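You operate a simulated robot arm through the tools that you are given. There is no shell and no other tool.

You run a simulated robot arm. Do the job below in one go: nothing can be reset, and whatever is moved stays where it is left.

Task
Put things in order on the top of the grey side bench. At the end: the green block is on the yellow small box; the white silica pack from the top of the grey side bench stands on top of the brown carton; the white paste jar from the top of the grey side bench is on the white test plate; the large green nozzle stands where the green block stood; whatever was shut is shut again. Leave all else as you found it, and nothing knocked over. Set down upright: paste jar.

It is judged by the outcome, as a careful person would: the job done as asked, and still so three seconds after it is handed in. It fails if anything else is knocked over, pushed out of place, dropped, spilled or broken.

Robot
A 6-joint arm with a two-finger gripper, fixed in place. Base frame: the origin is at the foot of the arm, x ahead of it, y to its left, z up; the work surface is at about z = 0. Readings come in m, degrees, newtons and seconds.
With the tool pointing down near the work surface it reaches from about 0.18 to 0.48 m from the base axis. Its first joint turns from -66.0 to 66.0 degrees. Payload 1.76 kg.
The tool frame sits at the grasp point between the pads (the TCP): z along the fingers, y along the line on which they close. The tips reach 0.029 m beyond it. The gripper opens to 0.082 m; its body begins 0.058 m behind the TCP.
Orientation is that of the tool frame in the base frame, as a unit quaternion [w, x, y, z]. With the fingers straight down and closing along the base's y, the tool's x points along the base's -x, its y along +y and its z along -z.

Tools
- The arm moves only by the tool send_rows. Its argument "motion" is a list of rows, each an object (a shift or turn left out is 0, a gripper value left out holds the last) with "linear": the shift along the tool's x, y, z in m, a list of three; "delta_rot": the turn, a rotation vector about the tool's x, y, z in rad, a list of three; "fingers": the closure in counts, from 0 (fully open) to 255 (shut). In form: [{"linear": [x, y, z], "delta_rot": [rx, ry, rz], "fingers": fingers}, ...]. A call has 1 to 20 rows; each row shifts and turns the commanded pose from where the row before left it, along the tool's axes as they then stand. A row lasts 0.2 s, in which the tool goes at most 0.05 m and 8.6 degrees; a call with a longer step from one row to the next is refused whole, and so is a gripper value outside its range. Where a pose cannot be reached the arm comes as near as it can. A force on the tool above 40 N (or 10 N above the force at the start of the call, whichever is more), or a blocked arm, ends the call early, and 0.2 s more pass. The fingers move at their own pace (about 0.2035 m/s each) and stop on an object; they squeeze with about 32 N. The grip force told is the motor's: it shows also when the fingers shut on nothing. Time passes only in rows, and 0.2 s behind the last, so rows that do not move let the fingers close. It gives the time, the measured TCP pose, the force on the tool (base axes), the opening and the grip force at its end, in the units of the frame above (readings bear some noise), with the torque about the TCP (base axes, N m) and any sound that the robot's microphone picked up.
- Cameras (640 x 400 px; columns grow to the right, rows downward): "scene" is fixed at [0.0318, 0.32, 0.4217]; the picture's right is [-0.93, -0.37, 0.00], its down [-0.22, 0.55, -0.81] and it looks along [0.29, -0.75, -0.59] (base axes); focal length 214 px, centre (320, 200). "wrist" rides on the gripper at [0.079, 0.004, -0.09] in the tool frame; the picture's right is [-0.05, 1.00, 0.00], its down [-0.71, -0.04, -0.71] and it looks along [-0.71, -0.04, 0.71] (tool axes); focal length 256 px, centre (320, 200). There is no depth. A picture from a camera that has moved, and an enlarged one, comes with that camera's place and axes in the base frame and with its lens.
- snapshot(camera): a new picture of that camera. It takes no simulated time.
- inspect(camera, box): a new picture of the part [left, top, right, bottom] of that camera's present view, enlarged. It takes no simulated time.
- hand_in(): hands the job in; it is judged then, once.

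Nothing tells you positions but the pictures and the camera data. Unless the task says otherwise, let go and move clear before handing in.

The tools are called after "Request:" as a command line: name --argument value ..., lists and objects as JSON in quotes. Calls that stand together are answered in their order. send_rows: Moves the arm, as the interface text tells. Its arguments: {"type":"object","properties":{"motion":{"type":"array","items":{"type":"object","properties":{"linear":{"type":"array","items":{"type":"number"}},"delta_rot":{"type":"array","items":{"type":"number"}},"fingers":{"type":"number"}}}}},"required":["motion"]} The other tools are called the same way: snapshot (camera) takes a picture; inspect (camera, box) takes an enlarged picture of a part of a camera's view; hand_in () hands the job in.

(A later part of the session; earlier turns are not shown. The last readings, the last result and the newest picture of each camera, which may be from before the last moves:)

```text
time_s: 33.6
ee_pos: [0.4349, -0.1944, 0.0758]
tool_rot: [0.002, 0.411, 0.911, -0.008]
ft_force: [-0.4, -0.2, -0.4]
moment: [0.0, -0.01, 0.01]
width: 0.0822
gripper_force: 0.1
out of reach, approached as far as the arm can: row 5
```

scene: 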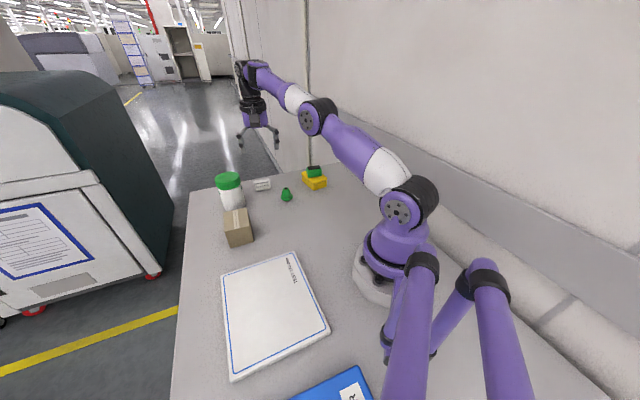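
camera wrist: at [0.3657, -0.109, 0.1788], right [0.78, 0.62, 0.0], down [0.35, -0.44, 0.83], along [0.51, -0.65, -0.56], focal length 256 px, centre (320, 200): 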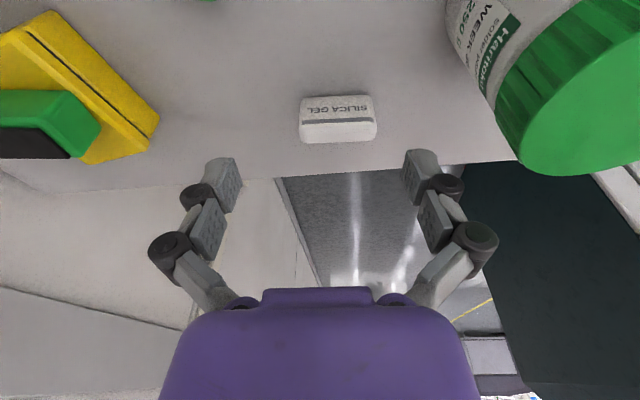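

Upright reach ends at about r=0.476 here, roughly 2 cm short. I'll try the outward tilt again at this lower height in small steps and see whether it's accepted.

Request:
send_rows --motion '[{"delta_rot": [0, -0.06, 0]}, {"delta_rot": [0, -0.06, 0]}, {"delta_rot": [0, -0.06, 0]}, {"linear": [0, 0, 0]}]'

```text
time_s: 34.6
ee_pos: [0.4245, -0.1893, 0.0958]
tool_rot: [0.066, 0.41, 0.909, -0.037]
ft_force: [0.0, 0.0, 0.9]
moment: [0.03, -0.01, -0.03]
width: 0.0819
gripper_force: 0.0
out of reach, approached as far as the arm can: row 2, 3
```

That looks like the elbow getting stuck fully straight. I'll back off to a shorter reach first, set the tilt there with the elbow bent, and then go out again.

Request:
send_rows --motion '[{"linear": [0.0223, -0.0115, -0.0186]}, {"linear": [0.0223, -0.0115, -0.0186]}, {"delta_rot": [0, -0.064, 0]}, {"delta_rot": [0, -0.064, 0]}, {"linear": [0, 0, 0]}, {"linear": [0, 0, 0]}]'

```text
time_s: 36.0
ee_pos: [0.4286, -0.1857, 0.1591]
tool_rot: [0.138, 0.406, 0.901, -0.069]
ft_force: [0.7, 0.4, 0.6]
moment: [0.02, -0.01, -0.01]
width: 0.0818
gripper_force: 0.1
out of reach, approached as far as the arm can: row 1, 2, 3, 4
```

Still stuck. I'll look at the arm's configuration.

Request:
snapshot --camera "scene"

Request:
snapshot --camera "wrist"

```text
taken
```

scene: 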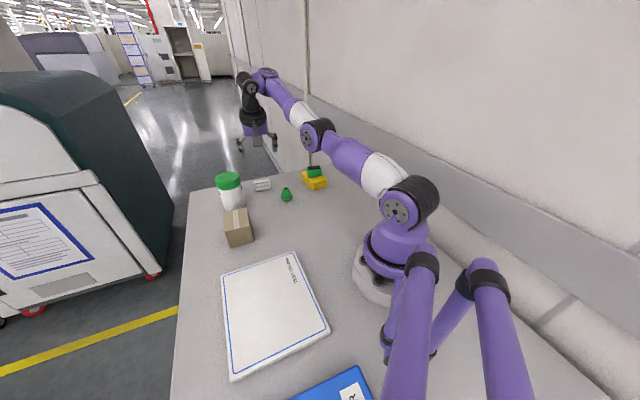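

```text
taken
camera wrist: at [0.3655, -0.1051, 0.2206], right [0.78, 0.62, 0.0], down [0.28, -0.36, 0.89], along [0.55, -0.7, -0.46], focal length 256 px, centre (320, 200)
```

wrist: 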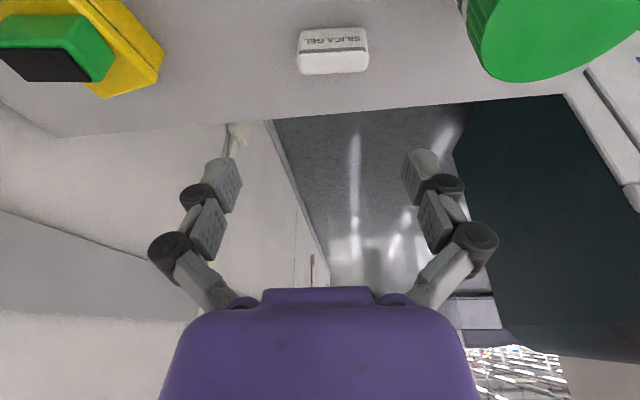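

The arm looks nearly straight, a singular pose. I'll lower a little, remove the tilt, then draw the tool in toward the base with it upright, as that worked before.

Request:
send_rows --motion '[{"linear": [0.0091, 0, 0.0286]}, {"linear": [0.005, 0, 0.0143], "delta_rot": [0, 0.07, 0]}, {"delta_rot": [0, 0.12, 0]}, {"delta_rot": [0, 0.117, 0]}, {"linear": [0, 0, 0]}]'

```text
time_s: 37.2
ee_pos: [0.4295, -0.1857, 0.1437]
tool_rot: [0.018, 0.412, 0.911, -0.019]
ft_force: [-0.1, 0.0, 0.8]
moment: [0.01, 0.03, -0.01]
width: 0.082
gripper_force: 0.1
out of reach, approached as far as the arm can: row 1
```

It recovered: nearly upright and only the first row was limited. Now I'll draw back toward the base with the tool upright.

Request:
send_rows --motion '[{"linear": [0.018, -0.0085, 0], "delta_rot": [0, 0.03, 0]}, {"linear": [0.018, -0.0085, 0]}, {"linear": [0.018, -0.0085, 0]}, {"linear": [0, 0, 0]}]'

Request:
snapshot --camera "scene"

```text
time_s: 38.2
ee_pos: [0.3741, -0.1608, 0.1453]
tool_rot: [-0.01, 0.412, 0.911, -0.001]
ft_force: [0.0, 0.5, 0.6]
moment: [-0.02, -0.02, 0.0]
width: 0.0822
gripper_force: 0.1
```

```text
taken
```

scene: 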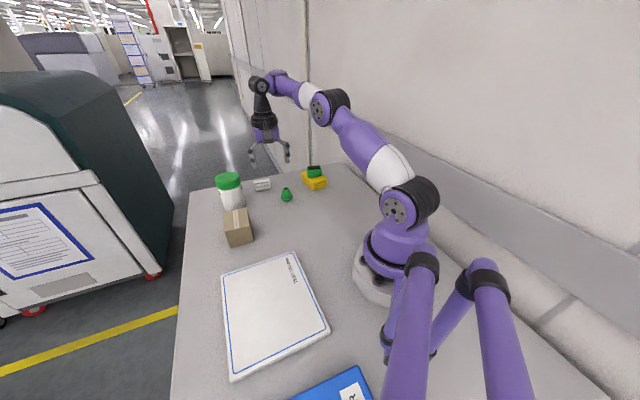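

Free again with the elbow bent. Now I'll set the outward tilt here, well inside the reach.

Request:
send_rows --motion '[{"delta_rot": [0, -0.07, 0]}, {"delta_rot": [0, -0.07, 0]}, {"delta_rot": [0, -0.07, 0]}, {"delta_rot": [0, -0.065, 0]}, {"linear": [0, 0, 0]}]'

```text
time_s: 39.4
ee_pos: [0.4214, -0.1776, 0.1662]
tool_rot: [0.114, 0.408, 0.904, -0.058]
ft_force: [-0.7, -0.1, -0.1]
moment: [0.01, -0.03, 0.02]
width: 0.0821
gripper_force: 0.0
out of reach, approached as far as the arm can: row 1, 2, 3, 4
```

The tilt just swings the tool about the wrist instead of about the tip. I'll undo it, then turn the gripper in line with the arm's own plane and test a small tilt there, to learn what the wrist allows.

Request:
send_rows --motion '[{"linear": [0.0121, 0, -0.003], "delta_rot": [0, 0.064, 0]}, {"linear": [0.0121, 0, -0.002], "delta_rot": [0, 0.064, 0]}, {"linear": [0.0121, 0, -0.001], "delta_rot": [0, 0.064, 0]}, {"linear": [0.0121, 0, 0], "delta_rot": [0, 0.063, 0]}, {"delta_rot": [0, 0, -0.147]}, {"delta_rot": [0, 0, -0.147]}, {"delta_rot": [0, 0, -0.147]}, {"linear": [0, 0, 0]}]'

```text
time_s: 41.2
ee_pos: [0.3899, -0.1411, 0.1644]
tool_rot: [-0.002, 0.202, 0.979, -0.005]
ft_force: [-0.7, 0.1, 0.3]
moment: [-0.02, -0.03, -0.01]
width: 0.0822
gripper_force: 0.0
```

Now upright and in line with the arm. Testing a small tilt of about 3° from here.

Request:
send_rows --motion '[{"delta_rot": [0, -0.05, 0]}, {"linear": [0, 0, 0]}]'

```text
time_s: 41.8
ee_pos: [0.3889, -0.1423, 0.1647]
tool_rot: [0.021, 0.201, 0.979, -0.01]
ft_force: [-0.5, -0.3, 0.2]
moment: [-0.02, -0.02, -0.02]
width: 0.0821
gripper_force: 0.0
```

That tilt was accepted without drift. I'll add more.

Request:
send_rows --motion '[{"delta_rot": [0, -0.06, 0]}, {"delta_rot": [0, -0.06, 0]}, {"delta_rot": [0, -0.06, 0]}, {"linear": [0, 0, 0]}]'

```text
time_s: 42.8
ee_pos: [0.4248, -0.154, 0.1831]
tool_rot: [0.109, 0.2, 0.973, -0.028]
ft_force: [0.2, 0.4, -0.2]
moment: [0.03, 0.02, -0.01]
width: 0.0823
gripper_force: 0.0
out of reach, approached as far as the arm can: row 1, 2, 3
```

Same behaviour: it swings about the wrist. I'll look at the actual arm geometry now.

Request:
inspect --camera "scene" --box '[220, 50, 460, 300]'

```text
1.60 times, centred on (340, 175) of scene
camera zoom: at [0.0318, 0.32, 0.4217], right [-0.93, -0.37, 0.0], down [-0.22, 0.55, -0.81], along [0.29, -0.75, -0.59], focal length 343 px, centre (288, 240)
```

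zoom: 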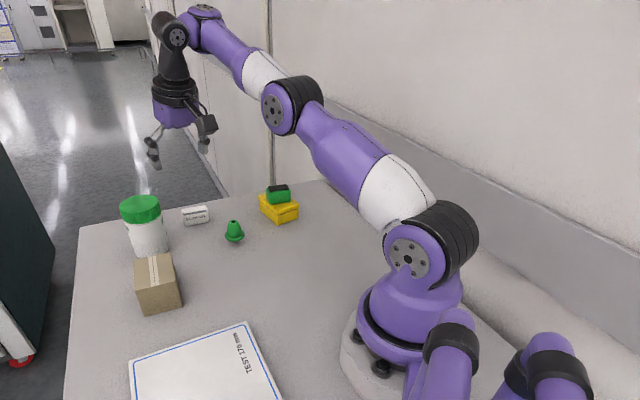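

It's now clear the wrist won't tilt outward here. A better plan is to stay upright and close across the pack's thin side: the outer finger reaches beyond the pack, and closing draws it inward. I'll restore the upright pose and turn the gripper to that yaw.

Request:
send_rows --motion '[{"linear": [0.0118, 0, -0.003], "delta_rot": [0, 0.06, 0]}, {"linear": [0.0118, 0, -0.002], "delta_rot": [0, 0.06, 0]}, {"linear": [0.0118, 0, -0.001], "delta_rot": [0, 0.06, 0]}, {"delta_rot": [0, 0.046, 0]}, {"delta_rot": [0, 0, -0.1414]}, {"delta_rot": [0, 0, -0.1414]}, {"delta_rot": [0, 0, -0.1414]}, {"delta_rot": [0, 0, -0.1414]}, {"delta_rot": [0, 0, -0.1414]}, {"delta_rot": [0, 0, -0.1414]}, {"delta_rot": [0, 0, -0.1414]}, {"delta_rot": [0, 0, -0.1414]}, {"linear": [0, 0, 0]}]'

Request:
snapshot --camera "wrist"

Request:
snapshot --camera "scene"

```text
time_s: 45.6
ee_pos: [0.3905, -0.1388, 0.1839]
tool_rot: [-0.003, -0.355, 0.935, -0.005]
ft_force: [0.3, -0.2, 0.3]
moment: [0.02, -0.03, -0.03]
width: 0.082
gripper_force: 0.1
```

```text
taken
camera wrist: at [0.3289, -0.1889, 0.2745], right [-0.62, 0.78, -0.01], down [0.56, 0.45, 0.7], along [0.55, 0.43, -0.71], focal length 256 px, centre (320, 200)
```

wrist: 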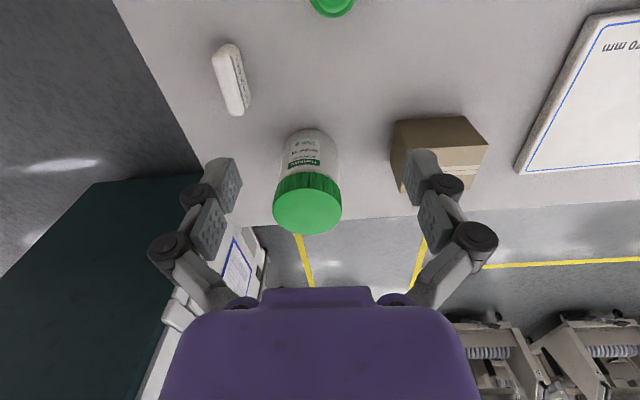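

```text
taken
```

scene: 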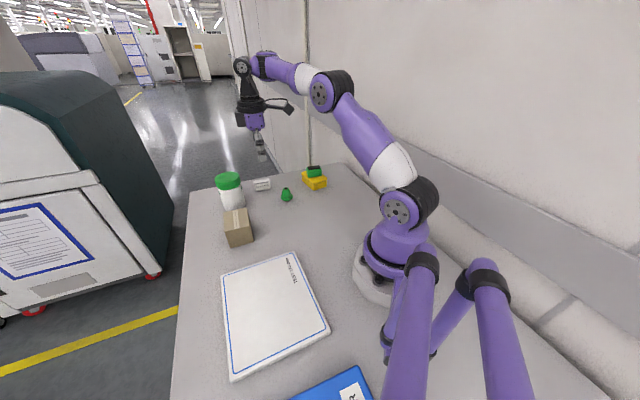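

Upright at the right yaw. I'll descend here to z≈0.09, then slide outward along the tool's closing axis toward the pack and look.

Request:
send_rows --motion '[{"linear": [0, 0, 0.0313]}, {"linear": [0, 0, 0.0313]}, {"linear": [0, 0, 0.0313]}, {"linear": [-0.001, -0.0224, 0]}, {"linear": [0, -0.0224, 0]}, {"linear": [0, -0.0224, 0]}, {"linear": [0, 0, 0]}]'

Request:
snapshot --camera "wrist"

Request:
inspect --camera "scene" --box '[210, 130, 330, 220]'

```text
time_s: 47.2
ee_pos: [0.439, -0.182, 0.0929]
tool_rot: [-0.003, -0.354, 0.935, -0.004]
ft_force: [0.5, 0.2, 0.4]
moment: [-0.01, -0.05, 0.02]
width: 0.0822
gripper_force: 0.1
out of reach, approached as far as the arm can: row 2, 3, 6
```

```text
taken
camera wrist: at [0.3766, -0.231, 0.1823], right [-0.62, 0.78, -0.01], down [0.56, 0.45, 0.7], along [0.55, 0.43, -0.71], focal length 256 px, centre (320, 200)
```

wrist: 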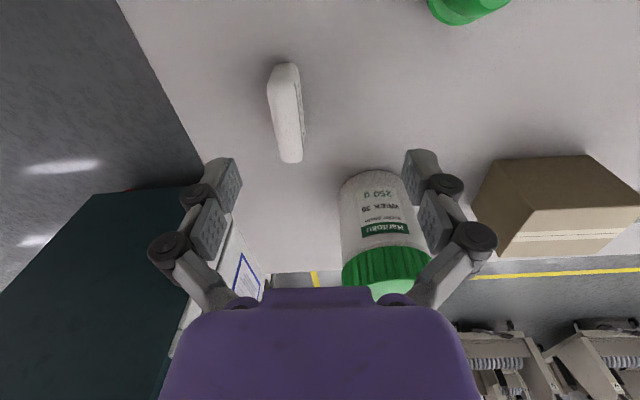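

```text
4.44 times, centred on (270, 175) of scene
camera zoom: at [0.0318, 0.32, 0.4217], right [-0.93, -0.37, 0.0], down [-0.22, 0.55, -0.81], along [0.29, -0.75, -0.59], focal length 953 px, centre (542, 311)
```

zoom: 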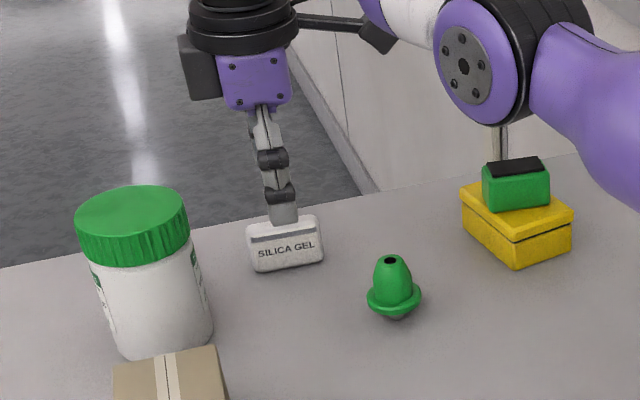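

The pack is between the fingers' span but off toward the outer finger. I'll enlarge it to fix its position accurately.

Request:
inspect --camera "wrist" --box '[200, 40, 400, 200]'

Request:
inspect --camera "scene" --box '[235, 160, 305, 205]'

```text
2.50 times, centred on (300, 120) of wrist
camera zoom: at [0.3766, -0.231, 0.1823], right [-0.62, 0.78, -0.01], down [0.56, 0.45, 0.7], along [0.55, 0.43, -0.71], focal length 640 px, centre (370, 400)
```

zoom: 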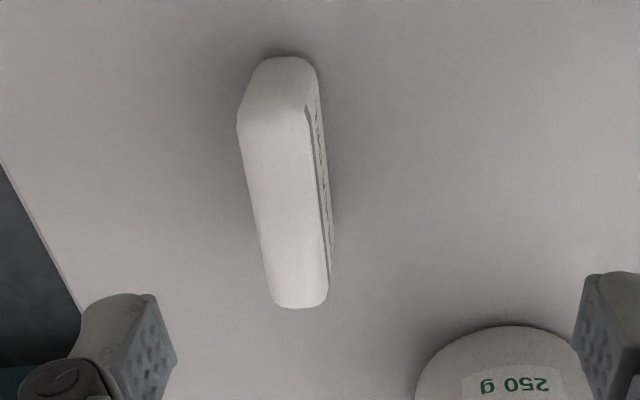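

```text
8.89 times, centred on (270, 182) of scene
camera zoom: at [0.0318, 0.32, 0.4217], right [-0.93, -0.37, 0.0], down [-0.22, 0.55, -0.81], along [0.29, -0.75, -0.59], focal length 1906 px, centre (764, 356)
```

zoom: 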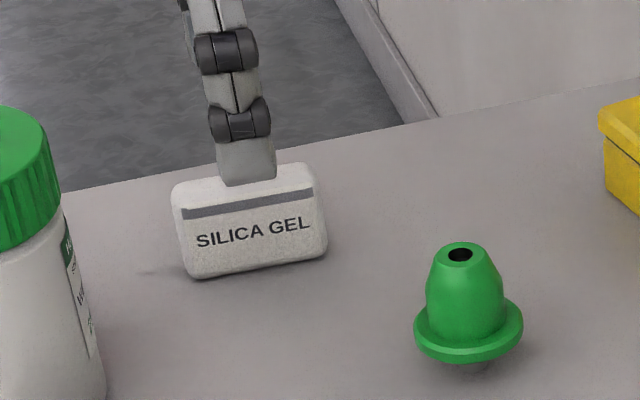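

The pack centre is about 21 mm off in tool −y and 5 mm ahead, with about 11 mm clearance to the outer finger. I'll try descending straight down a bit and check for drift.

Request:
send_rows --motion '[{"linear": [0, 0, 0.01]}, {"linear": [0, 0, 0.01]}, {"linear": [0, 0, 0]}]'

```text
time_s: 48.0
ee_pos: [0.4368, -0.1832, 0.0728]
tool_rot: [-0.003, -0.354, 0.935, -0.005]
ft_force: [0.4, 0.2, 0.5]
moment: [-0.02, -0.01, -0.02]
width: 0.0821
gripper_force: 0.0
```

No drift. Continuing down to z≈0.04 around the pack.

Request:
send_rows --motion '[{"linear": [0, 0, 0.01]}, {"linear": [0, 0, 0.01]}, {"linear": [0, 0, 0.011]}, {"linear": [0, 0, 0]}]'

Request:
snapshot --camera "wrist"

Request:
inspect --camera "scene" --box '[235, 150, 305, 205]'

```text
time_s: 49.0
ee_pos: [0.4375, -0.1823, 0.042]
tool_rot: [-0.003, -0.354, 0.935, -0.005]
ft_force: [0.0, 0.4, -0.3]
moment: [-0.01, 0.02, 0.03]
width: 0.0819
gripper_force: 0.1
```

```text
taken
camera wrist: at [0.3761, -0.2319, 0.1335], right [-0.62, 0.78, -0.01], down [0.56, 0.45, 0.7], along [0.55, 0.43, -0.71], focal length 256 px, centre (320, 200)
```

wrist: 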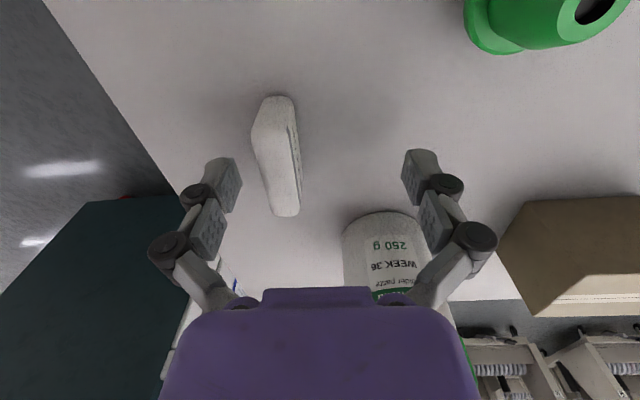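

```text
7.27 times, centred on (270, 178) of scene
camera zoom: at [0.0318, 0.32, 0.4217], right [-0.93, -0.37, 0.0], down [-0.22, 0.55, -0.81], along [0.29, -0.75, -0.59], focal length 1560 px, centre (684, 364)
```

zoom: 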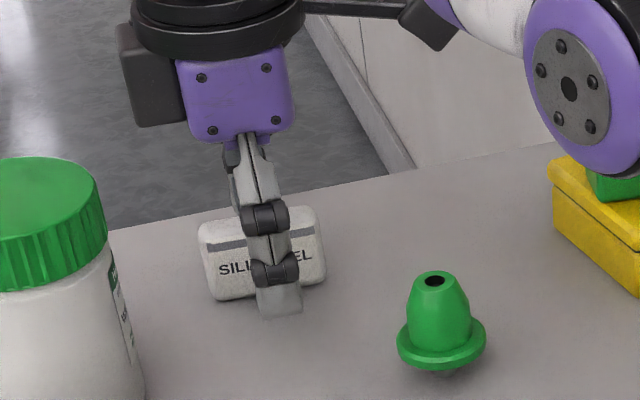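

Both fingers straddle the pack. I'll close gradually so the outer finger gently draws the pack in to the centre.

Request:
send_rows --motion '[{"fingers": 30}, {"fingers": 55}, {"fingers": 80}, {"fingers": 105}, {"fingers": 130}, {"fingers": 150}, {"fingers": 170}, {"fingers": 190}, {"fingers": 210}, {"fingers": 255}, {"fingers": 255}]'

Request:
snapshot --camera "wrist"

Request:
inspect --camera "scene" --box '[235, 150, 305, 205]'

```text
time_s: 51.4
ee_pos: [0.4381, -0.1828, 0.0434]
tool_rot: [-0.003, -0.354, 0.935, -0.005]
ft_force: [0.4, 0.7, 1.1]
moment: [0.05, 0.01, -0.03]
width: 0.0157
gripper_force: 31.8
```

```text
taken
camera wrist: at [0.3762, -0.2319, 0.1336], right [-0.62, 0.78, -0.01], down [0.56, 0.45, 0.7], along [0.55, 0.43, -0.71], focal length 256 px, centre (320, 200)
```

wrist: 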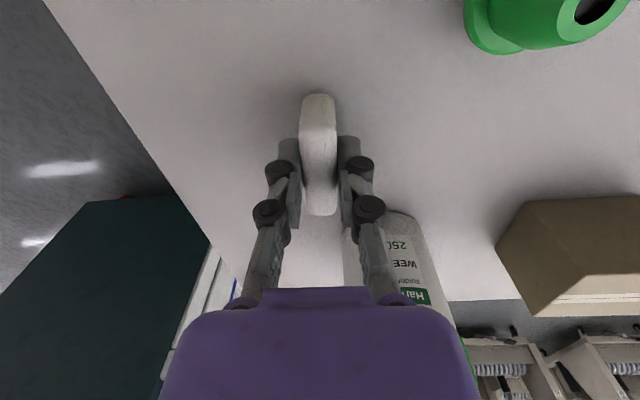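

```text
7.27 times, centred on (270, 178) of scene
camera zoom: at [0.0318, 0.32, 0.4217], right [-0.93, -0.37, 0.0], down [-0.22, 0.55, -0.81], along [0.29, -0.75, -0.59], focal length 1560 px, centre (684, 364)
```

zoom: 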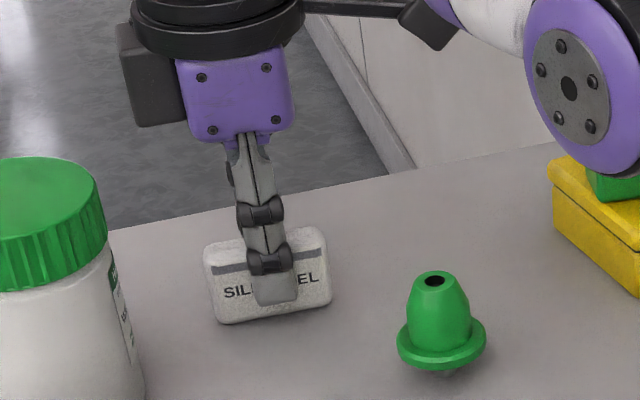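

The pack is held upright at 16 mm width. I'll lift a little, then draw it inward and up, away from the reach limit.

Request:
send_rows --motion '[{"linear": [0, 0, -0.008]}, {"linear": [0, 0, -0.015]}, {"linear": [0, 0, -0.015]}, {"linear": [0.0087, 0.0181, -0.008]}, {"linear": [0.0087, 0.0181, -0.01]}, {"linear": [0.0087, 0.0181, -0.01]}, {"linear": [0, 0, 0]}]'

Request:
snapshot --camera "wrist"

Request:
snapshot --camera "scene"

```text
time_s: 53.0
ee_pos: [0.3939, -0.1631, 0.1146]
tool_rot: [-0.004, -0.353, 0.935, -0.004]
ft_force: [0.4, 0.9, 0.0]
moment: [0.0, -0.05, -0.01]
width: 0.0158
gripper_force: 31.4
out of reach, approached as far as the arm can: row 6
```

```text
taken
camera wrist: at [0.331, -0.2124, 0.2051], right [-0.62, 0.78, 0.0], down [0.56, 0.45, 0.7], along [0.55, 0.43, -0.71], focal length 256 px, centre (320, 200)
```

wrist: 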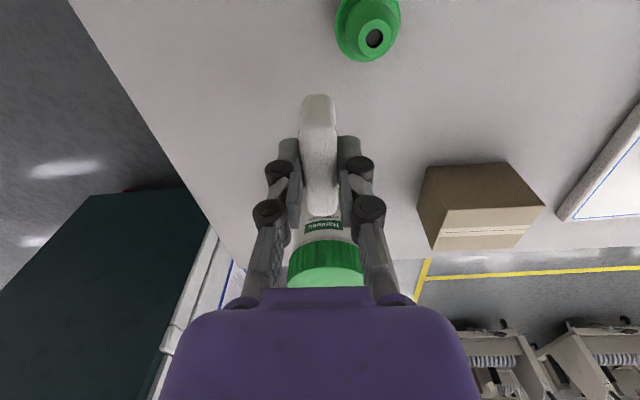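

```text
taken
```

scene: 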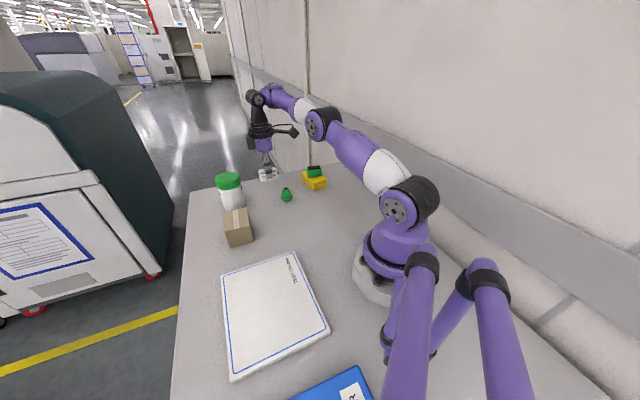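

The arm has slipped into an awkward elbow configuration that blocks moving inward at this height. I'll straighten the arm outward and then swing the tool tip slightly inward, so the elbow folds back the normal way.

Request:
send_rows --motion '[{"linear": [-0.0109, -0.0226, 0]}, {"linear": [-0.0109, -0.0226, 0]}, {"linear": [0.0059, 0.0122, 0], "delta_rot": [-0.063, 0.0306, 0]}, {"linear": [0.0059, 0.0122, 0.001], "delta_rot": [-0.063, 0.0306, 0]}, {"linear": [0.0059, 0.0122, 0.002], "delta_rot": [-0.063, 0.0306, 0]}, {"linear": [0, 0, 0]}]'

Request:
snapshot --camera "scene"

```text
time_s: 54.4
ee_pos: [0.3957, -0.1651, 0.1126]
tool_rot: [-0.079, -0.352, 0.93, 0.067]
ft_force: [0.5, -0.2, -0.2]
moment: [-0.01, 0.02, 0.03]
width: 0.0158
gripper_force: 31.8
out of reach, approached as far as the arm can: row 2
```

```text
taken
```

scene: 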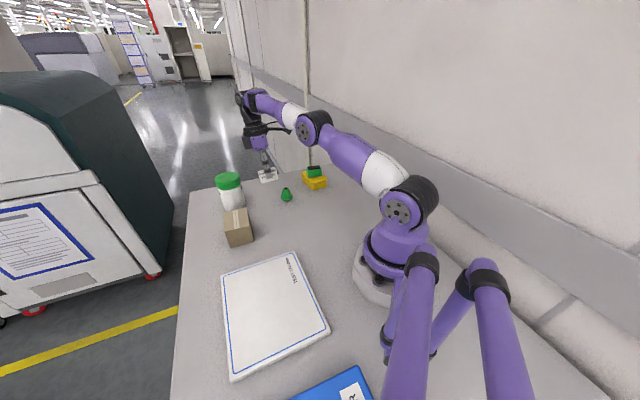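

Only the deliberate full-extension row was limited, so the arm accepted the inward tilt. Now I'll draw inward and slightly up with that tilt.

Request:
send_rows --motion '[{"linear": [0.0094, 0.0195, -0.0056]}, {"linear": [0.0094, 0.0195, -0.0056]}, {"linear": [0.0094, 0.0195, -0.0056]}, {"linear": [0, 0, 0]}]'

Request:
snapshot --camera "scene"

```text
time_s: 55.4
ee_pos: [0.3412, -0.1423, 0.1416]
tool_rot: [-0.079, -0.351, 0.931, 0.068]
ft_force: [0.3, -0.8, -0.8]
moment: [0.04, 0.02, 0.01]
width: 0.0155
gripper_force: 32.0
```

```text
taken
```

scene: 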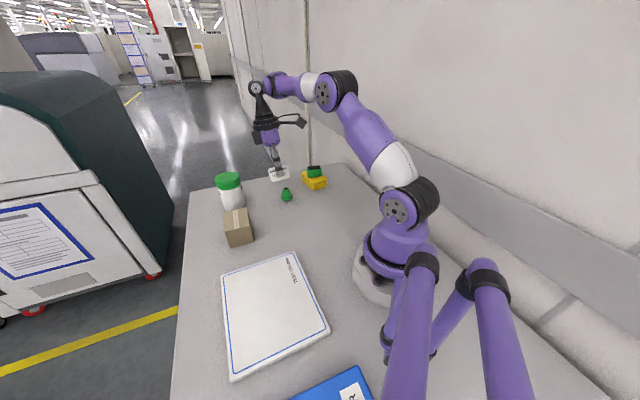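

That worked and the elbow is now the normal way up. I'll return the tool to upright.

Request:
send_rows --motion '[{"delta_rot": [0.0636, -0.0309, 0]}, {"delta_rot": [0.0636, -0.0309, 0]}, {"delta_rot": [0.0636, -0.0309, 0]}, {"linear": [0, 0, 0]}]'

Request:
snapshot --camera "scene"

Request:
snapshot --camera "wrist"

```text
time_s: 56.4
ee_pos: [0.373, -0.1531, 0.1634]
tool_rot: [-0.003, -0.354, 0.935, -0.006]
ft_force: [0.0, -0.2, -1.0]
moment: [0.02, 0.0, -0.04]
width: 0.0158
gripper_force: 31.5
out of reach, approached as far as the arm can: row 1, 2, 3
```

```text
taken
```

scene: 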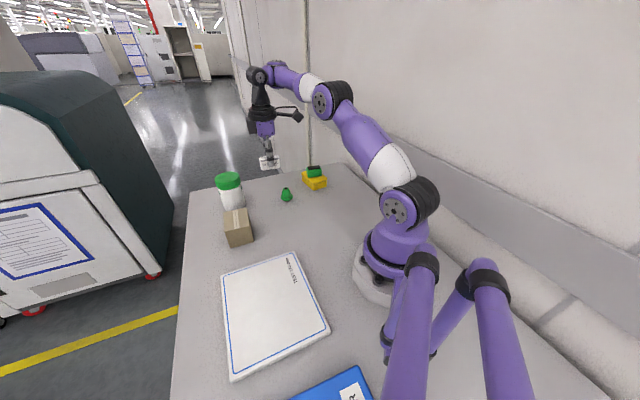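

```text
taken
camera wrist: at [0.3101, -0.2024, 0.2547], right [-0.62, 0.78, -0.01], down [0.56, 0.45, 0.7], along [0.55, 0.43, -0.71], focal length 256 px, centre (320, 200)
```

wrist: 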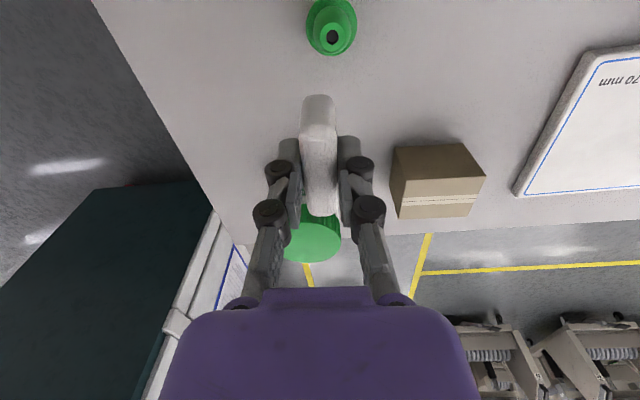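

The arm still resists folding inward upright. I'll test with very small steps from here, inward and upward, to understand it.

Request:
send_rows --motion '[{"linear": [0.002, 0.0045, -0.01]}, {"linear": [0.002, 0.0045, -0.01]}, {"linear": [0.002, 0.0045, -0.01]}, {"linear": [0.002, 0.0045, -0.01]}, {"linear": [0.002, 0.0045, -0.01]}, {"linear": [0.002, 0.0045, -0.01]}, {"linear": [0, 0, 0]}]'

```text
time_s: 58.0
ee_pos: [0.3436, -0.1397, 0.2243]
tool_rot: [-0.002, -0.354, 0.935, -0.006]
ft_force: [-0.4, 0.1, -0.2]
moment: [0.02, -0.02, 0.01]
width: 0.0155
gripper_force: 31.8
```

Moving up and inward is accepted. Now purely inward, in small steps.

Request:
send_rows --motion '[{"linear": [0.002, 0.0045, 0]}, {"linear": [0.002, 0.0045, 0]}, {"linear": [0.002, 0.0045, 0]}, {"linear": [0.002, 0.0045, 0]}, {"linear": [0, 0, 0]}]'

Request:
inspect --camera "scene" --box '[200, 0, 460, 260]'

```text
time_s: 59.2
ee_pos: [0.3264, -0.1326, 0.2237]
tool_rot: [-0.003, -0.353, 0.935, -0.005]
ft_force: [0.4, 0.2, -0.4]
moment: [0.0, 0.01, -0.04]
width: 0.0157
gripper_force: 32.4
```

```text
1.54 times, centred on (330, 130) of scene
camera zoom: at [0.0318, 0.32, 0.4217], right [-0.93, -0.37, 0.0], down [-0.22, 0.55, -0.81], along [0.29, -0.75, -0.59], focal length 330 px, centre (305, 308)
```

zoom: 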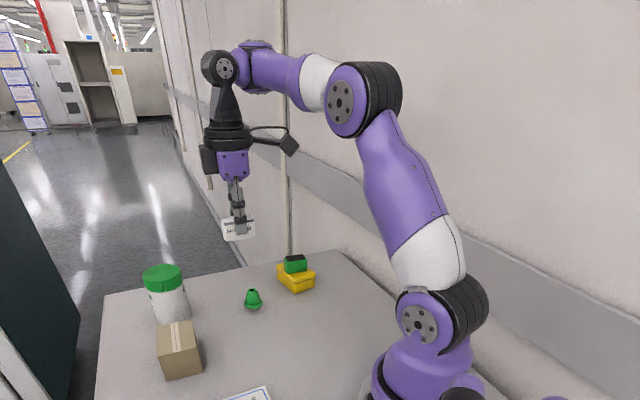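

Normal again: no limit flagged, and the elbow is up and folded. I'll carry the pack over toward the carton at about (0.381, 0.014), well above everything, and turn 90° so the pack's length lies along the carton's long side.

Request:
send_rows --motion '[{"linear": [-0.0344, 0.0183, 0.005]}, {"linear": [-0.0344, 0.0183, 0.005]}, {"linear": [-0.0344, 0.0183, 0.005]}, {"linear": [-0.0344, 0.0183, 0.005]}, {"delta_rot": [0, 0, 0.1428]}, {"delta_rot": [0, 0, 0.1428]}, {"delta_rot": [0, 0, 0.1428]}, {"delta_rot": [0, 0, 0.1428]}, {"delta_rot": [0, 0, 0.1428]}, {"delta_rot": [0, 0, 0.1428]}, {"delta_rot": [0, 0, 0.1428]}, {"delta_rot": [0, 0, 0.1428]}, {"delta_rot": [0, 0, 0.1428]}, {"delta_rot": [0, 0, 0.1428]}, {"delta_rot": [0, 0, 0.1428]}, {"linear": [0, 0, 0]}]'

Request:
snapshot --camera "wrist"

Request:
snapshot --camera "scene"

```text
time_s: 62.6
ee_pos: [0.382, 0.0141, 0.2022]
tool_rot: [0.002, 0.412, 0.911, -0.006]
ft_force: [-0.7, -0.2, 0.1]
moment: [-0.05, -0.01, -0.02]
width: 0.0157
gripper_force: 31.5
```

```text
taken
camera wrist: at [0.3324, 0.0768, 0.2918], right [0.78, 0.62, -0.01], down [0.44, -0.55, 0.71], along [0.44, -0.56, -0.7], focal length 256 px, centre (320, 200)
```

wrist: 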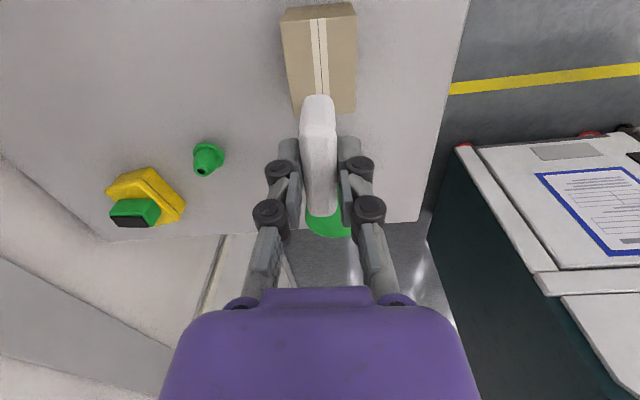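

```text
taken
```

scene: 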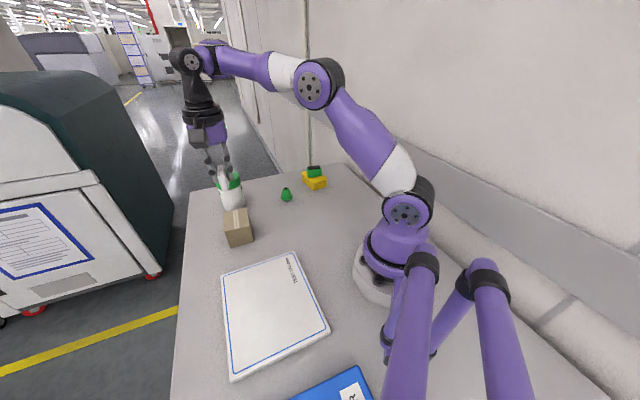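

The pack is over the carton and aligned with its long side. I'll go down in steps, watching for limits.

Request:
send_rows --motion '[{"linear": [0, 0, 0.015]}, {"linear": [0, 0, 0.015]}, {"linear": [0, 0, 0.015]}, {"linear": [0, 0, 0.015]}, {"linear": [0, 0, 0]}]'

Request:
snapshot --camera "wrist"

Request:
inspect --camera "scene" --box '[180, 130, 300, 260]'

```text
time_s: 63.8
ee_pos: [0.4048, 0.0139, 0.1588]
tool_rot: [0.0, 0.411, 0.912, -0.006]
ft_force: [0.7, 0.6, -1.3]
moment: [0.0, -0.03, 0.0]
width: 0.0158
gripper_force: 31.8
out of reach, approached as far as the arm can: row 2, 3, 4
```

```text
taken
camera wrist: at [0.3553, 0.0764, 0.2473], right [0.78, 0.62, -0.01], down [0.44, -0.55, 0.71], along [0.44, -0.56, -0.7], focal length 256 px, centre (320, 200)
```

wrist: 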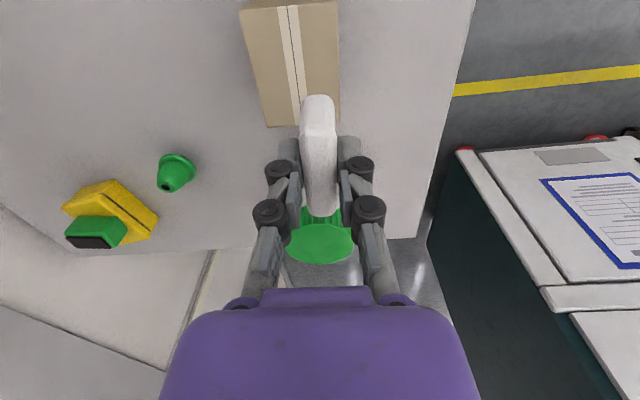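

```text
3.08 times, centred on (240, 195) of scene
camera zoom: at [0.0318, 0.32, 0.4217], right [-0.93, -0.37, 0.0], down [-0.22, 0.55, -0.81], along [0.29, -0.75, -0.59], focal length 660 px, centre (566, 215)
```

zoom: 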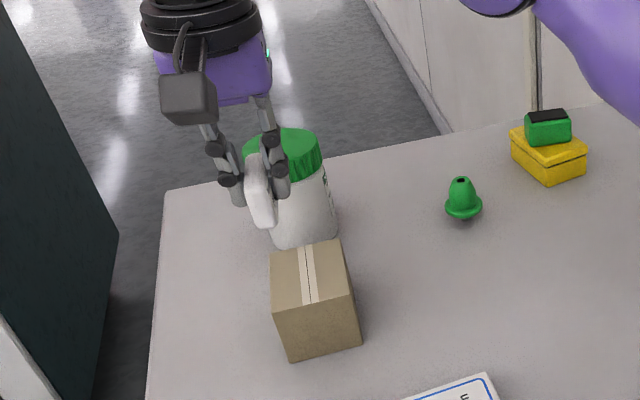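

The same limit shows up again at lower height, although the arm had no such trouble earlier. I'll return with the pack held to the starting pose and yaw, and compare the arm's shape with the first picture.

Request:
send_rows --motion '[{"linear": [0.0119, -0.0258, -0.0344]}, {"linear": [0.0119, -0.0258, -0.0344]}, {"linear": [0.0119, -0.0258, -0.0344]}, {"linear": [0.0119, -0.0258, -0.0344]}, {"delta_rot": [0, 0, -0.1408]}, {"delta_rot": [0, 0, -0.1408]}, {"delta_rot": [0, 0, -0.1408]}, {"delta_rot": [0, 0, -0.1408]}, {"delta_rot": [0, 0, -0.1408]}, {"delta_rot": [0, 0, -0.1408]}, {"linear": [0, 0, 0]}]'

Request:
snapshot --camera "scene"

```text
time_s: 66.2
ee_pos: [0.2976, -0.0179, 0.2968]
tool_rot: [-0.002, 0.0, 1.0, -0.006]
ft_force: [0.4, 0.6, -0.3]
moment: [-0.02, 0.0, -0.02]
width: 0.0155
gripper_force: 32.3
out of reach, approached as far as the arm can: row 1
```

```text
taken
```

scene: 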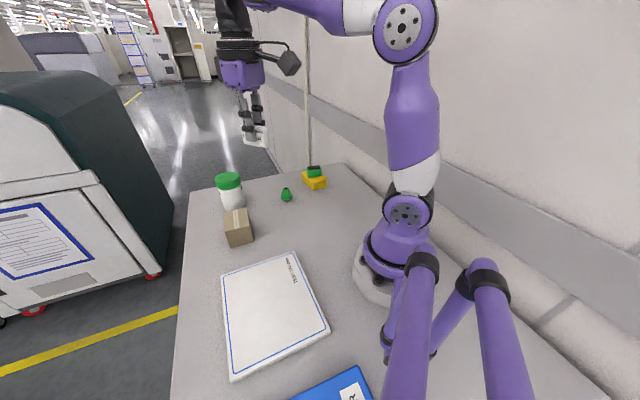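

The arm's shape matches the start exactly, so it's back in the normal configuration. I'll approach the carton on a straight line from here, coming from the inside as I did for the first block.

Request:
send_rows --motion '[{"linear": [-0.0209, 0.0079, 0.0367]}, {"linear": [-0.0209, 0.0079, 0.0367]}, {"linear": [-0.0209, 0.0079, 0.0367]}, {"linear": [-0.0209, 0.0079, 0.0367]}, {"linear": [0, 0, 0]}]'

Request:
snapshot --camera "scene"

```text
time_s: 67.4
ee_pos: [0.3992, 0.0167, 0.1662]
tool_rot: [-0.002, 0.001, 1.0, -0.005]
ft_force: [0.2, -0.5, -0.2]
moment: [-0.01, -0.03, -0.01]
width: 0.0158
gripper_force: 31.6
out of reach, approached as far as the arm can: row 3, 4
```

```text
taken
```

scene: 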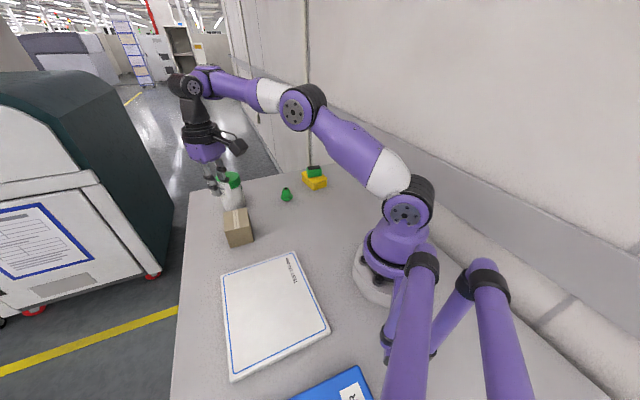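

The limit is still here near azimuth 0, but earlier I moved freely at azimuth −27° and beyond. I'll test whether it depends on direction by going back above the nozzle spot, with the pack held well clear, and descending to the old height.

Request:
send_rows --motion '[{"linear": [0.0113, -0.038, -0.0068]}, {"linear": [0.0113, -0.038, -0.0068]}, {"linear": [0.0113, -0.038, -0.0068]}, {"linear": [0.0113, -0.038, -0.0068]}, {"linear": [0.0113, -0.038, -0.0068]}, {"linear": [0, 0, 0]}]'

```text
time_s: 68.8
ee_pos: [0.3463, -0.176, 0.2054]
tool_rot: [0.0, 0.002, 1.0, -0.007]
ft_force: [0.4, 0.2, 0.3]
moment: [0.03, 0.01, -0.02]
width: 0.0154
gripper_force: 31.4
out of reach, approached as far as the arm can: row 1
```

Request:
send_rows --motion '[{"linear": [0, 0, 0.015]}, {"linear": [0, 0, 0.015]}, {"linear": [0, 0, 0.015]}, {"linear": [0, 0, 0.015]}, {"linear": [0, 0, 0]}]'

Request:
snapshot --camera "scene"

```text
time_s: 70.0
ee_pos: [0.3608, -0.1856, 0.1575]
tool_rot: [-0.001, 0.001, 1.0, -0.006]
ft_force: [0.3, 0.1, -1.0]
moment: [-0.03, -0.05, 0.0]
width: 0.0155
gripper_force: 32.2
out of reach, approached as far as the arm can: row 2, 3, 4
```

```text
taken
```

scene: 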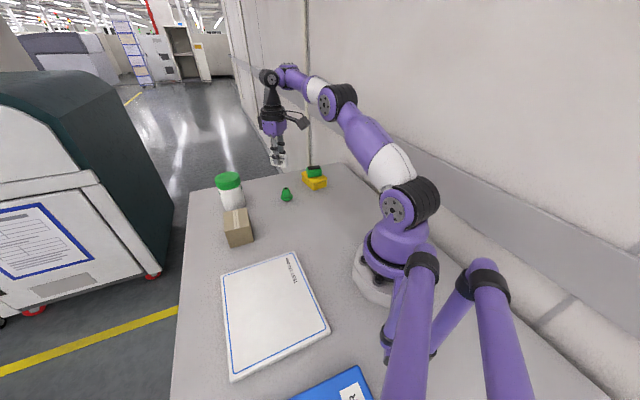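

So it isn't direction-dependent; something in the joint range now blocks folding. I'll test whether tilting the tool tip inward toward the base frees more room, to tell elbow and wrist limits apart.

Request:
send_rows --motion '[{"linear": [0.0151, 0.0078, 0], "delta_rot": [-0.0399, 0.0776, 0]}, {"linear": [0.0151, 0.0078, 0.001], "delta_rot": [-0.0399, 0.0776, 0]}, {"linear": [0.0151, 0.0078, 0.002], "delta_rot": [-0.0399, 0.0776, 0]}, {"linear": [0.0086, 0.0044, 0.0026]}, {"linear": [0.0086, 0.0044, 0.0026]}, {"linear": [0.0086, 0.0044, 0.0026]}, {"linear": [0.0086, 0.0044, 0.0026]}, {"linear": [0.0086, 0.0044, 0.0026]}, {"linear": [0, 0, 0]}]'

```text
time_s: 72.0
ee_pos: [0.2797, -0.1415, 0.165]
tool_rot: [-0.117, 0.001, 0.992, 0.054]
ft_force: [0.4, -0.9, 0.8]
moment: [0.0, 0.02, -0.02]
width: 0.0155
gripper_force: 32.2
out of reach, approached as far as the arm can: row 7, 8
```

Tilting inward frees more room, so it behaves like a wrist-bend limit. I'll try un-tilting in very small increments to see if it's a real limit or a solver artefact.

Request:
send_rows --motion '[{"delta_rot": [0.00457, -0.0089, 0]}, {"delta_rot": [0.00457, -0.0089, 0]}, {"delta_rot": [0.00457, -0.0089, 0]}, {"delta_rot": [0.00457, -0.0089, 0]}, {"delta_rot": [0.00457, -0.0089, 0]}, {"delta_rot": [0.00457, -0.0089, 0]}, {"linear": [0, 0, 0]}]'

Request:
inspect --camera "scene" --box '[230, 20, 470, 260]'

```text
time_s: 73.6
ee_pos: [0.2887, -0.1463, 0.1757]
tool_rot: [-0.091, 0.002, 0.995, 0.042]
ft_force: [-0.1, 0.0, -0.1]
moment: [-0.04, 0.02, -0.01]
width: 0.016
gripper_force: 32.3
out of reach, approached as far as the arm can: row 2, 4, 6
```

```text
1.67 times, centred on (350, 140) of scene
camera zoom: at [0.0318, 0.32, 0.4217], right [-0.93, -0.37, 0.0], down [-0.22, 0.55, -0.81], along [0.29, -0.75, -0.59], focal length 358 px, centre (270, 300)
```

zoom: 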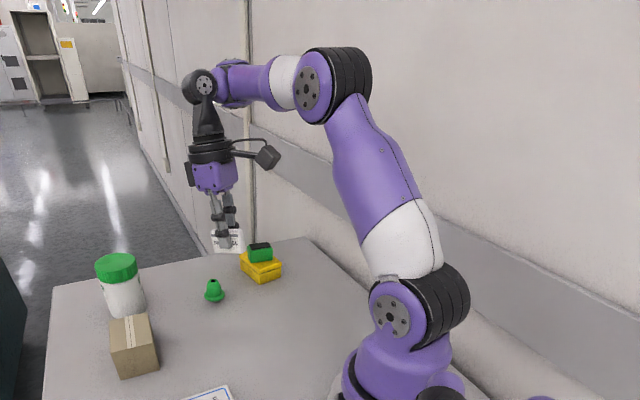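

It's a hard limit. To learn whether it's path-dependent, I'll go back to the very first viewing pose, upright, and repeat the exact path that worked at the start, staying at a safe height with the pack.

Request:
send_rows --motion '[{"linear": [0.0244, 0.0162, -0.0364]}, {"linear": [0.0244, 0.0162, -0.0364]}, {"linear": [0.0244, 0.0162, -0.0364]}, {"linear": [0.0244, 0.0162, -0.0364]}, {"delta_rot": [0.042, -0.0907, 0]}, {"delta_rot": [0.042, -0.0907, 0]}, {"linear": [0, 0, 0]}]'

Request:
snapshot --camera "scene"

```text
time_s: 75.2
ee_pos: [0.2209, -0.0946, 0.3284]
tool_rot: [0.001, 0.001, 1.0, -0.001]
ft_force: [0.0, -0.3, -0.6]
moment: [0.01, 0.05, 0.03]
width: 0.0157
gripper_force: 31.7
out of reach, approached as far as the arm can: row 1, 4
```

```text
taken
```

scene: 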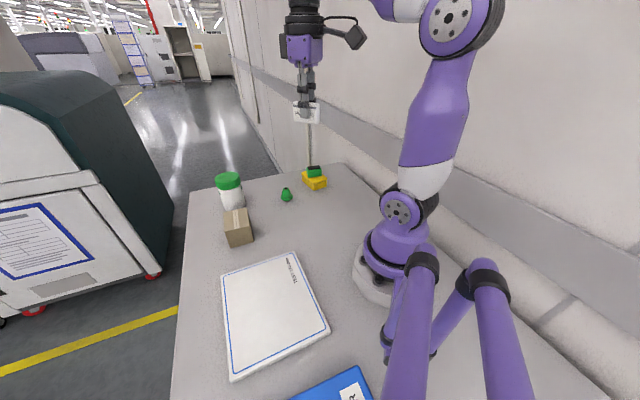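

The shape matches the original. Now I'll repeat the original descent path, ending above the nozzle with the pack bottom still well clear.

Request:
send_rows --motion '[{"linear": [-0.0203, -0.013, 0.0333]}, {"linear": [-0.0203, -0.013, 0.0333]}, {"linear": [-0.0203, -0.013, 0.0333]}, {"linear": [-0.0203, -0.013, 0.0333]}, {"linear": [-0.0203, -0.013, 0.025]}, {"linear": [0, 0, 0]}]'

```text
time_s: 76.6
ee_pos: [0.3214, -0.1609, 0.1699]
tool_rot: [0.001, 0.002, 1.0, -0.001]
ft_force: [0.6, -0.2, -0.5]
moment: [-0.04, -0.01, -0.02]
width: 0.016
gripper_force: 31.9
```

This time the same path is accepted, so the arm is out of its bad state, and the residual tilt is gone too. I'll carry the pack to above the carton at a modest reach, then turn to align it with the carton.

Request:
send_rows --motion '[{"linear": [-0.0097, 0.0427, -0.003]}, {"linear": [-0.0097, 0.0427, -0.003]}, {"linear": [-0.0097, 0.0427, -0.003]}, {"linear": [-0.0097, 0.0427, 0]}, {"delta_rot": [0, 0, 0.1408]}, {"delta_rot": [0, 0, 0.1408]}, {"delta_rot": [0, 0, 0.1408]}, {"delta_rot": [0, 0, 0.1408]}, {"delta_rot": [0, 0, 0.1408]}, {"delta_rot": [0, 0, 0.1408]}, {"linear": [0, 0, 0]}]'

Request:
snapshot --camera "wrist"

```text
time_s: 79.0
ee_pos: [0.3611, 0.0113, 0.1779]
tool_rot: [0.002, 0.412, 0.911, -0.001]
ft_force: [-0.3, -0.1, 0.7]
moment: [-0.02, 0.02, -0.02]
width: 0.0158
gripper_force: 31.7
```

```text
taken
camera wrist: at [0.3119, 0.0725, 0.2682], right [0.79, 0.62, 0.0], down [0.44, -0.55, 0.71], along [0.44, -0.56, -0.71], focal length 256 px, centre (320, 200)
```

wrist: 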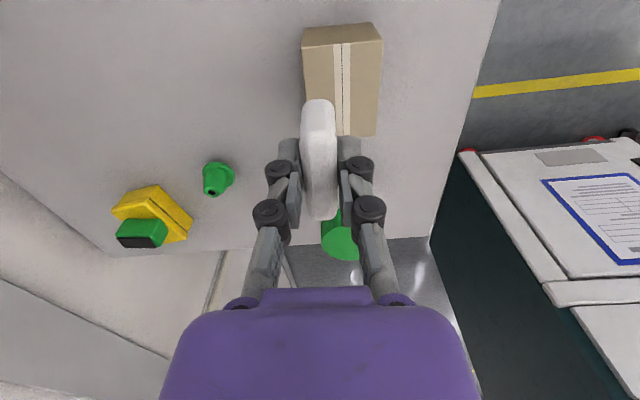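

No limits flagged. I'll enlarge the view to align precisely with the carton top.

Request:
inspect --camera "wrist" --box '[260, 10, 420, 150]'

```text
2.86 times, centred on (340, 80) of wrist
camera zoom: at [0.3119, 0.0725, 0.2682], right [0.79, 0.62, 0.0], down [0.44, -0.55, 0.71], along [0.44, -0.56, -0.71], focal length 731 px, centre (263, 543)
```

zoom: 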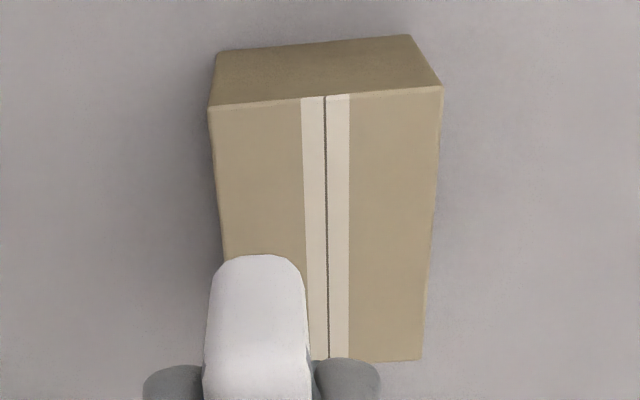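

The carton centre is at (0.382, 0.014), so I need to shift about 18 mm in tool y and turn about 2°. Then I'll come down to just above the top at z≈0.058.

Request:
send_rows --motion '[{"linear": [-0.0069, 0.0179, 0], "delta_rot": [0, 0, -0.038]}, {"linear": [0, 0, 0.02]}, {"linear": [0, 0, 0.02]}, {"linear": [0, 0, 0.02]}, {"linear": [0, 0, 0]}]'

Request:
snapshot --camera "wrist"

Request:
inspect --camera "scene" --box '[190, 150, 300, 260]'

```text
time_s: 80.2
ee_pos: [0.3802, 0.0152, 0.1191]
tool_rot: [0.001, 0.394, 0.919, 0.0]
ft_force: [0.2, -0.5, 0.1]
moment: [0.02, -0.02, -0.01]
width: 0.0159
gripper_force: 32.0
```

```text
taken
camera wrist: at [0.3274, 0.0767, 0.209], right [0.76, 0.65, 0.0], down [0.46, -0.54, 0.71], along [0.46, -0.54, -0.71], focal length 256 px, centre (320, 200)
```

wrist: 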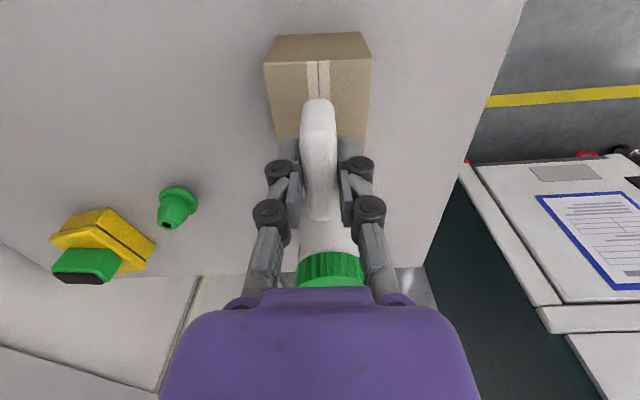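

```text
3.64 times, centred on (245, 205) of scene
camera zoom: at [0.0318, 0.32, 0.4217], right [-0.93, -0.37, 0.0], down [-0.22, 0.55, -0.81], along [0.29, -0.75, -0.59], focal length 780 px, centre (593, 182)
```

zoom: 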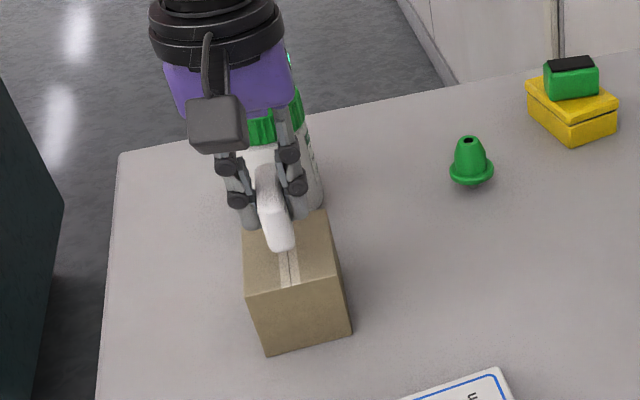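

The pack is centred over the carton. Lowering gently to contact.

Request:
send_rows --motion '[{"linear": [0, 0, 0.006]}, {"linear": [0, 0, 0.006]}, {"linear": [0, 0, 0.002]}, {"linear": [0, 0, 0]}]'

```text
time_s: 81.2
ee_pos: [0.3795, 0.0179, 0.1051]
tool_rot: [0.0, 0.393, 0.919, -0.001]
ft_force: [0.3, -0.1, -0.6]
moment: [0.0, 0.0, -0.03]
width: 0.0159
gripper_force: 32.2
```

Request:
send_rows --motion '[{"linear": [0, 0, 0.0015]}, {"linear": [0, 0, 0.0015]}, {"linear": [0, 0, 0]}]'

```text
time_s: 82.0
ee_pos: [0.3799, 0.0165, 0.1013]
tool_rot: [0.001, 0.394, 0.919, 0.0]
ft_force: [-0.9, 1.4, 4.0]
moment: [0.09, 0.06, -0.01]
width: 0.0157
gripper_force: 31.8
```

Contact is beginning at about 4 N. One more millimetre, then I'll look before releasing.

Request:
send_rows --motion '[{"linear": [0, 0, 0.001]}, {"linear": [0, 0, 0]}]'

Request:
inspect --camera "scene" --box '[205, 160, 285, 260]'

```text
time_s: 82.6
ee_pos: [0.3815, 0.0165, 0.1013]
tool_rot: [0.002, 0.394, 0.919, -0.001]
ft_force: [-1.2, 2.1, 13.8]
moment: [0.25, 0.2, 0.05]
width: 0.0155
gripper_force: 31.7
```

```text
4.00 times, centred on (245, 210) of scene
camera zoom: at [0.0317, 0.32, 0.4217], right [-0.93, -0.37, 0.0], down [-0.22, 0.55, -0.81], along [0.3, -0.75, -0.59], focal length 858 px, centre (620, 160)
```

zoom: 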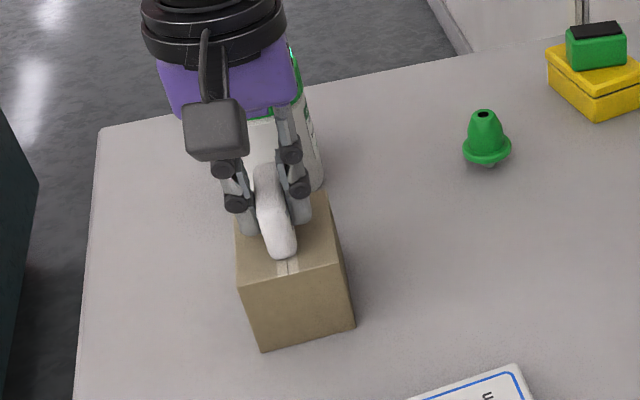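

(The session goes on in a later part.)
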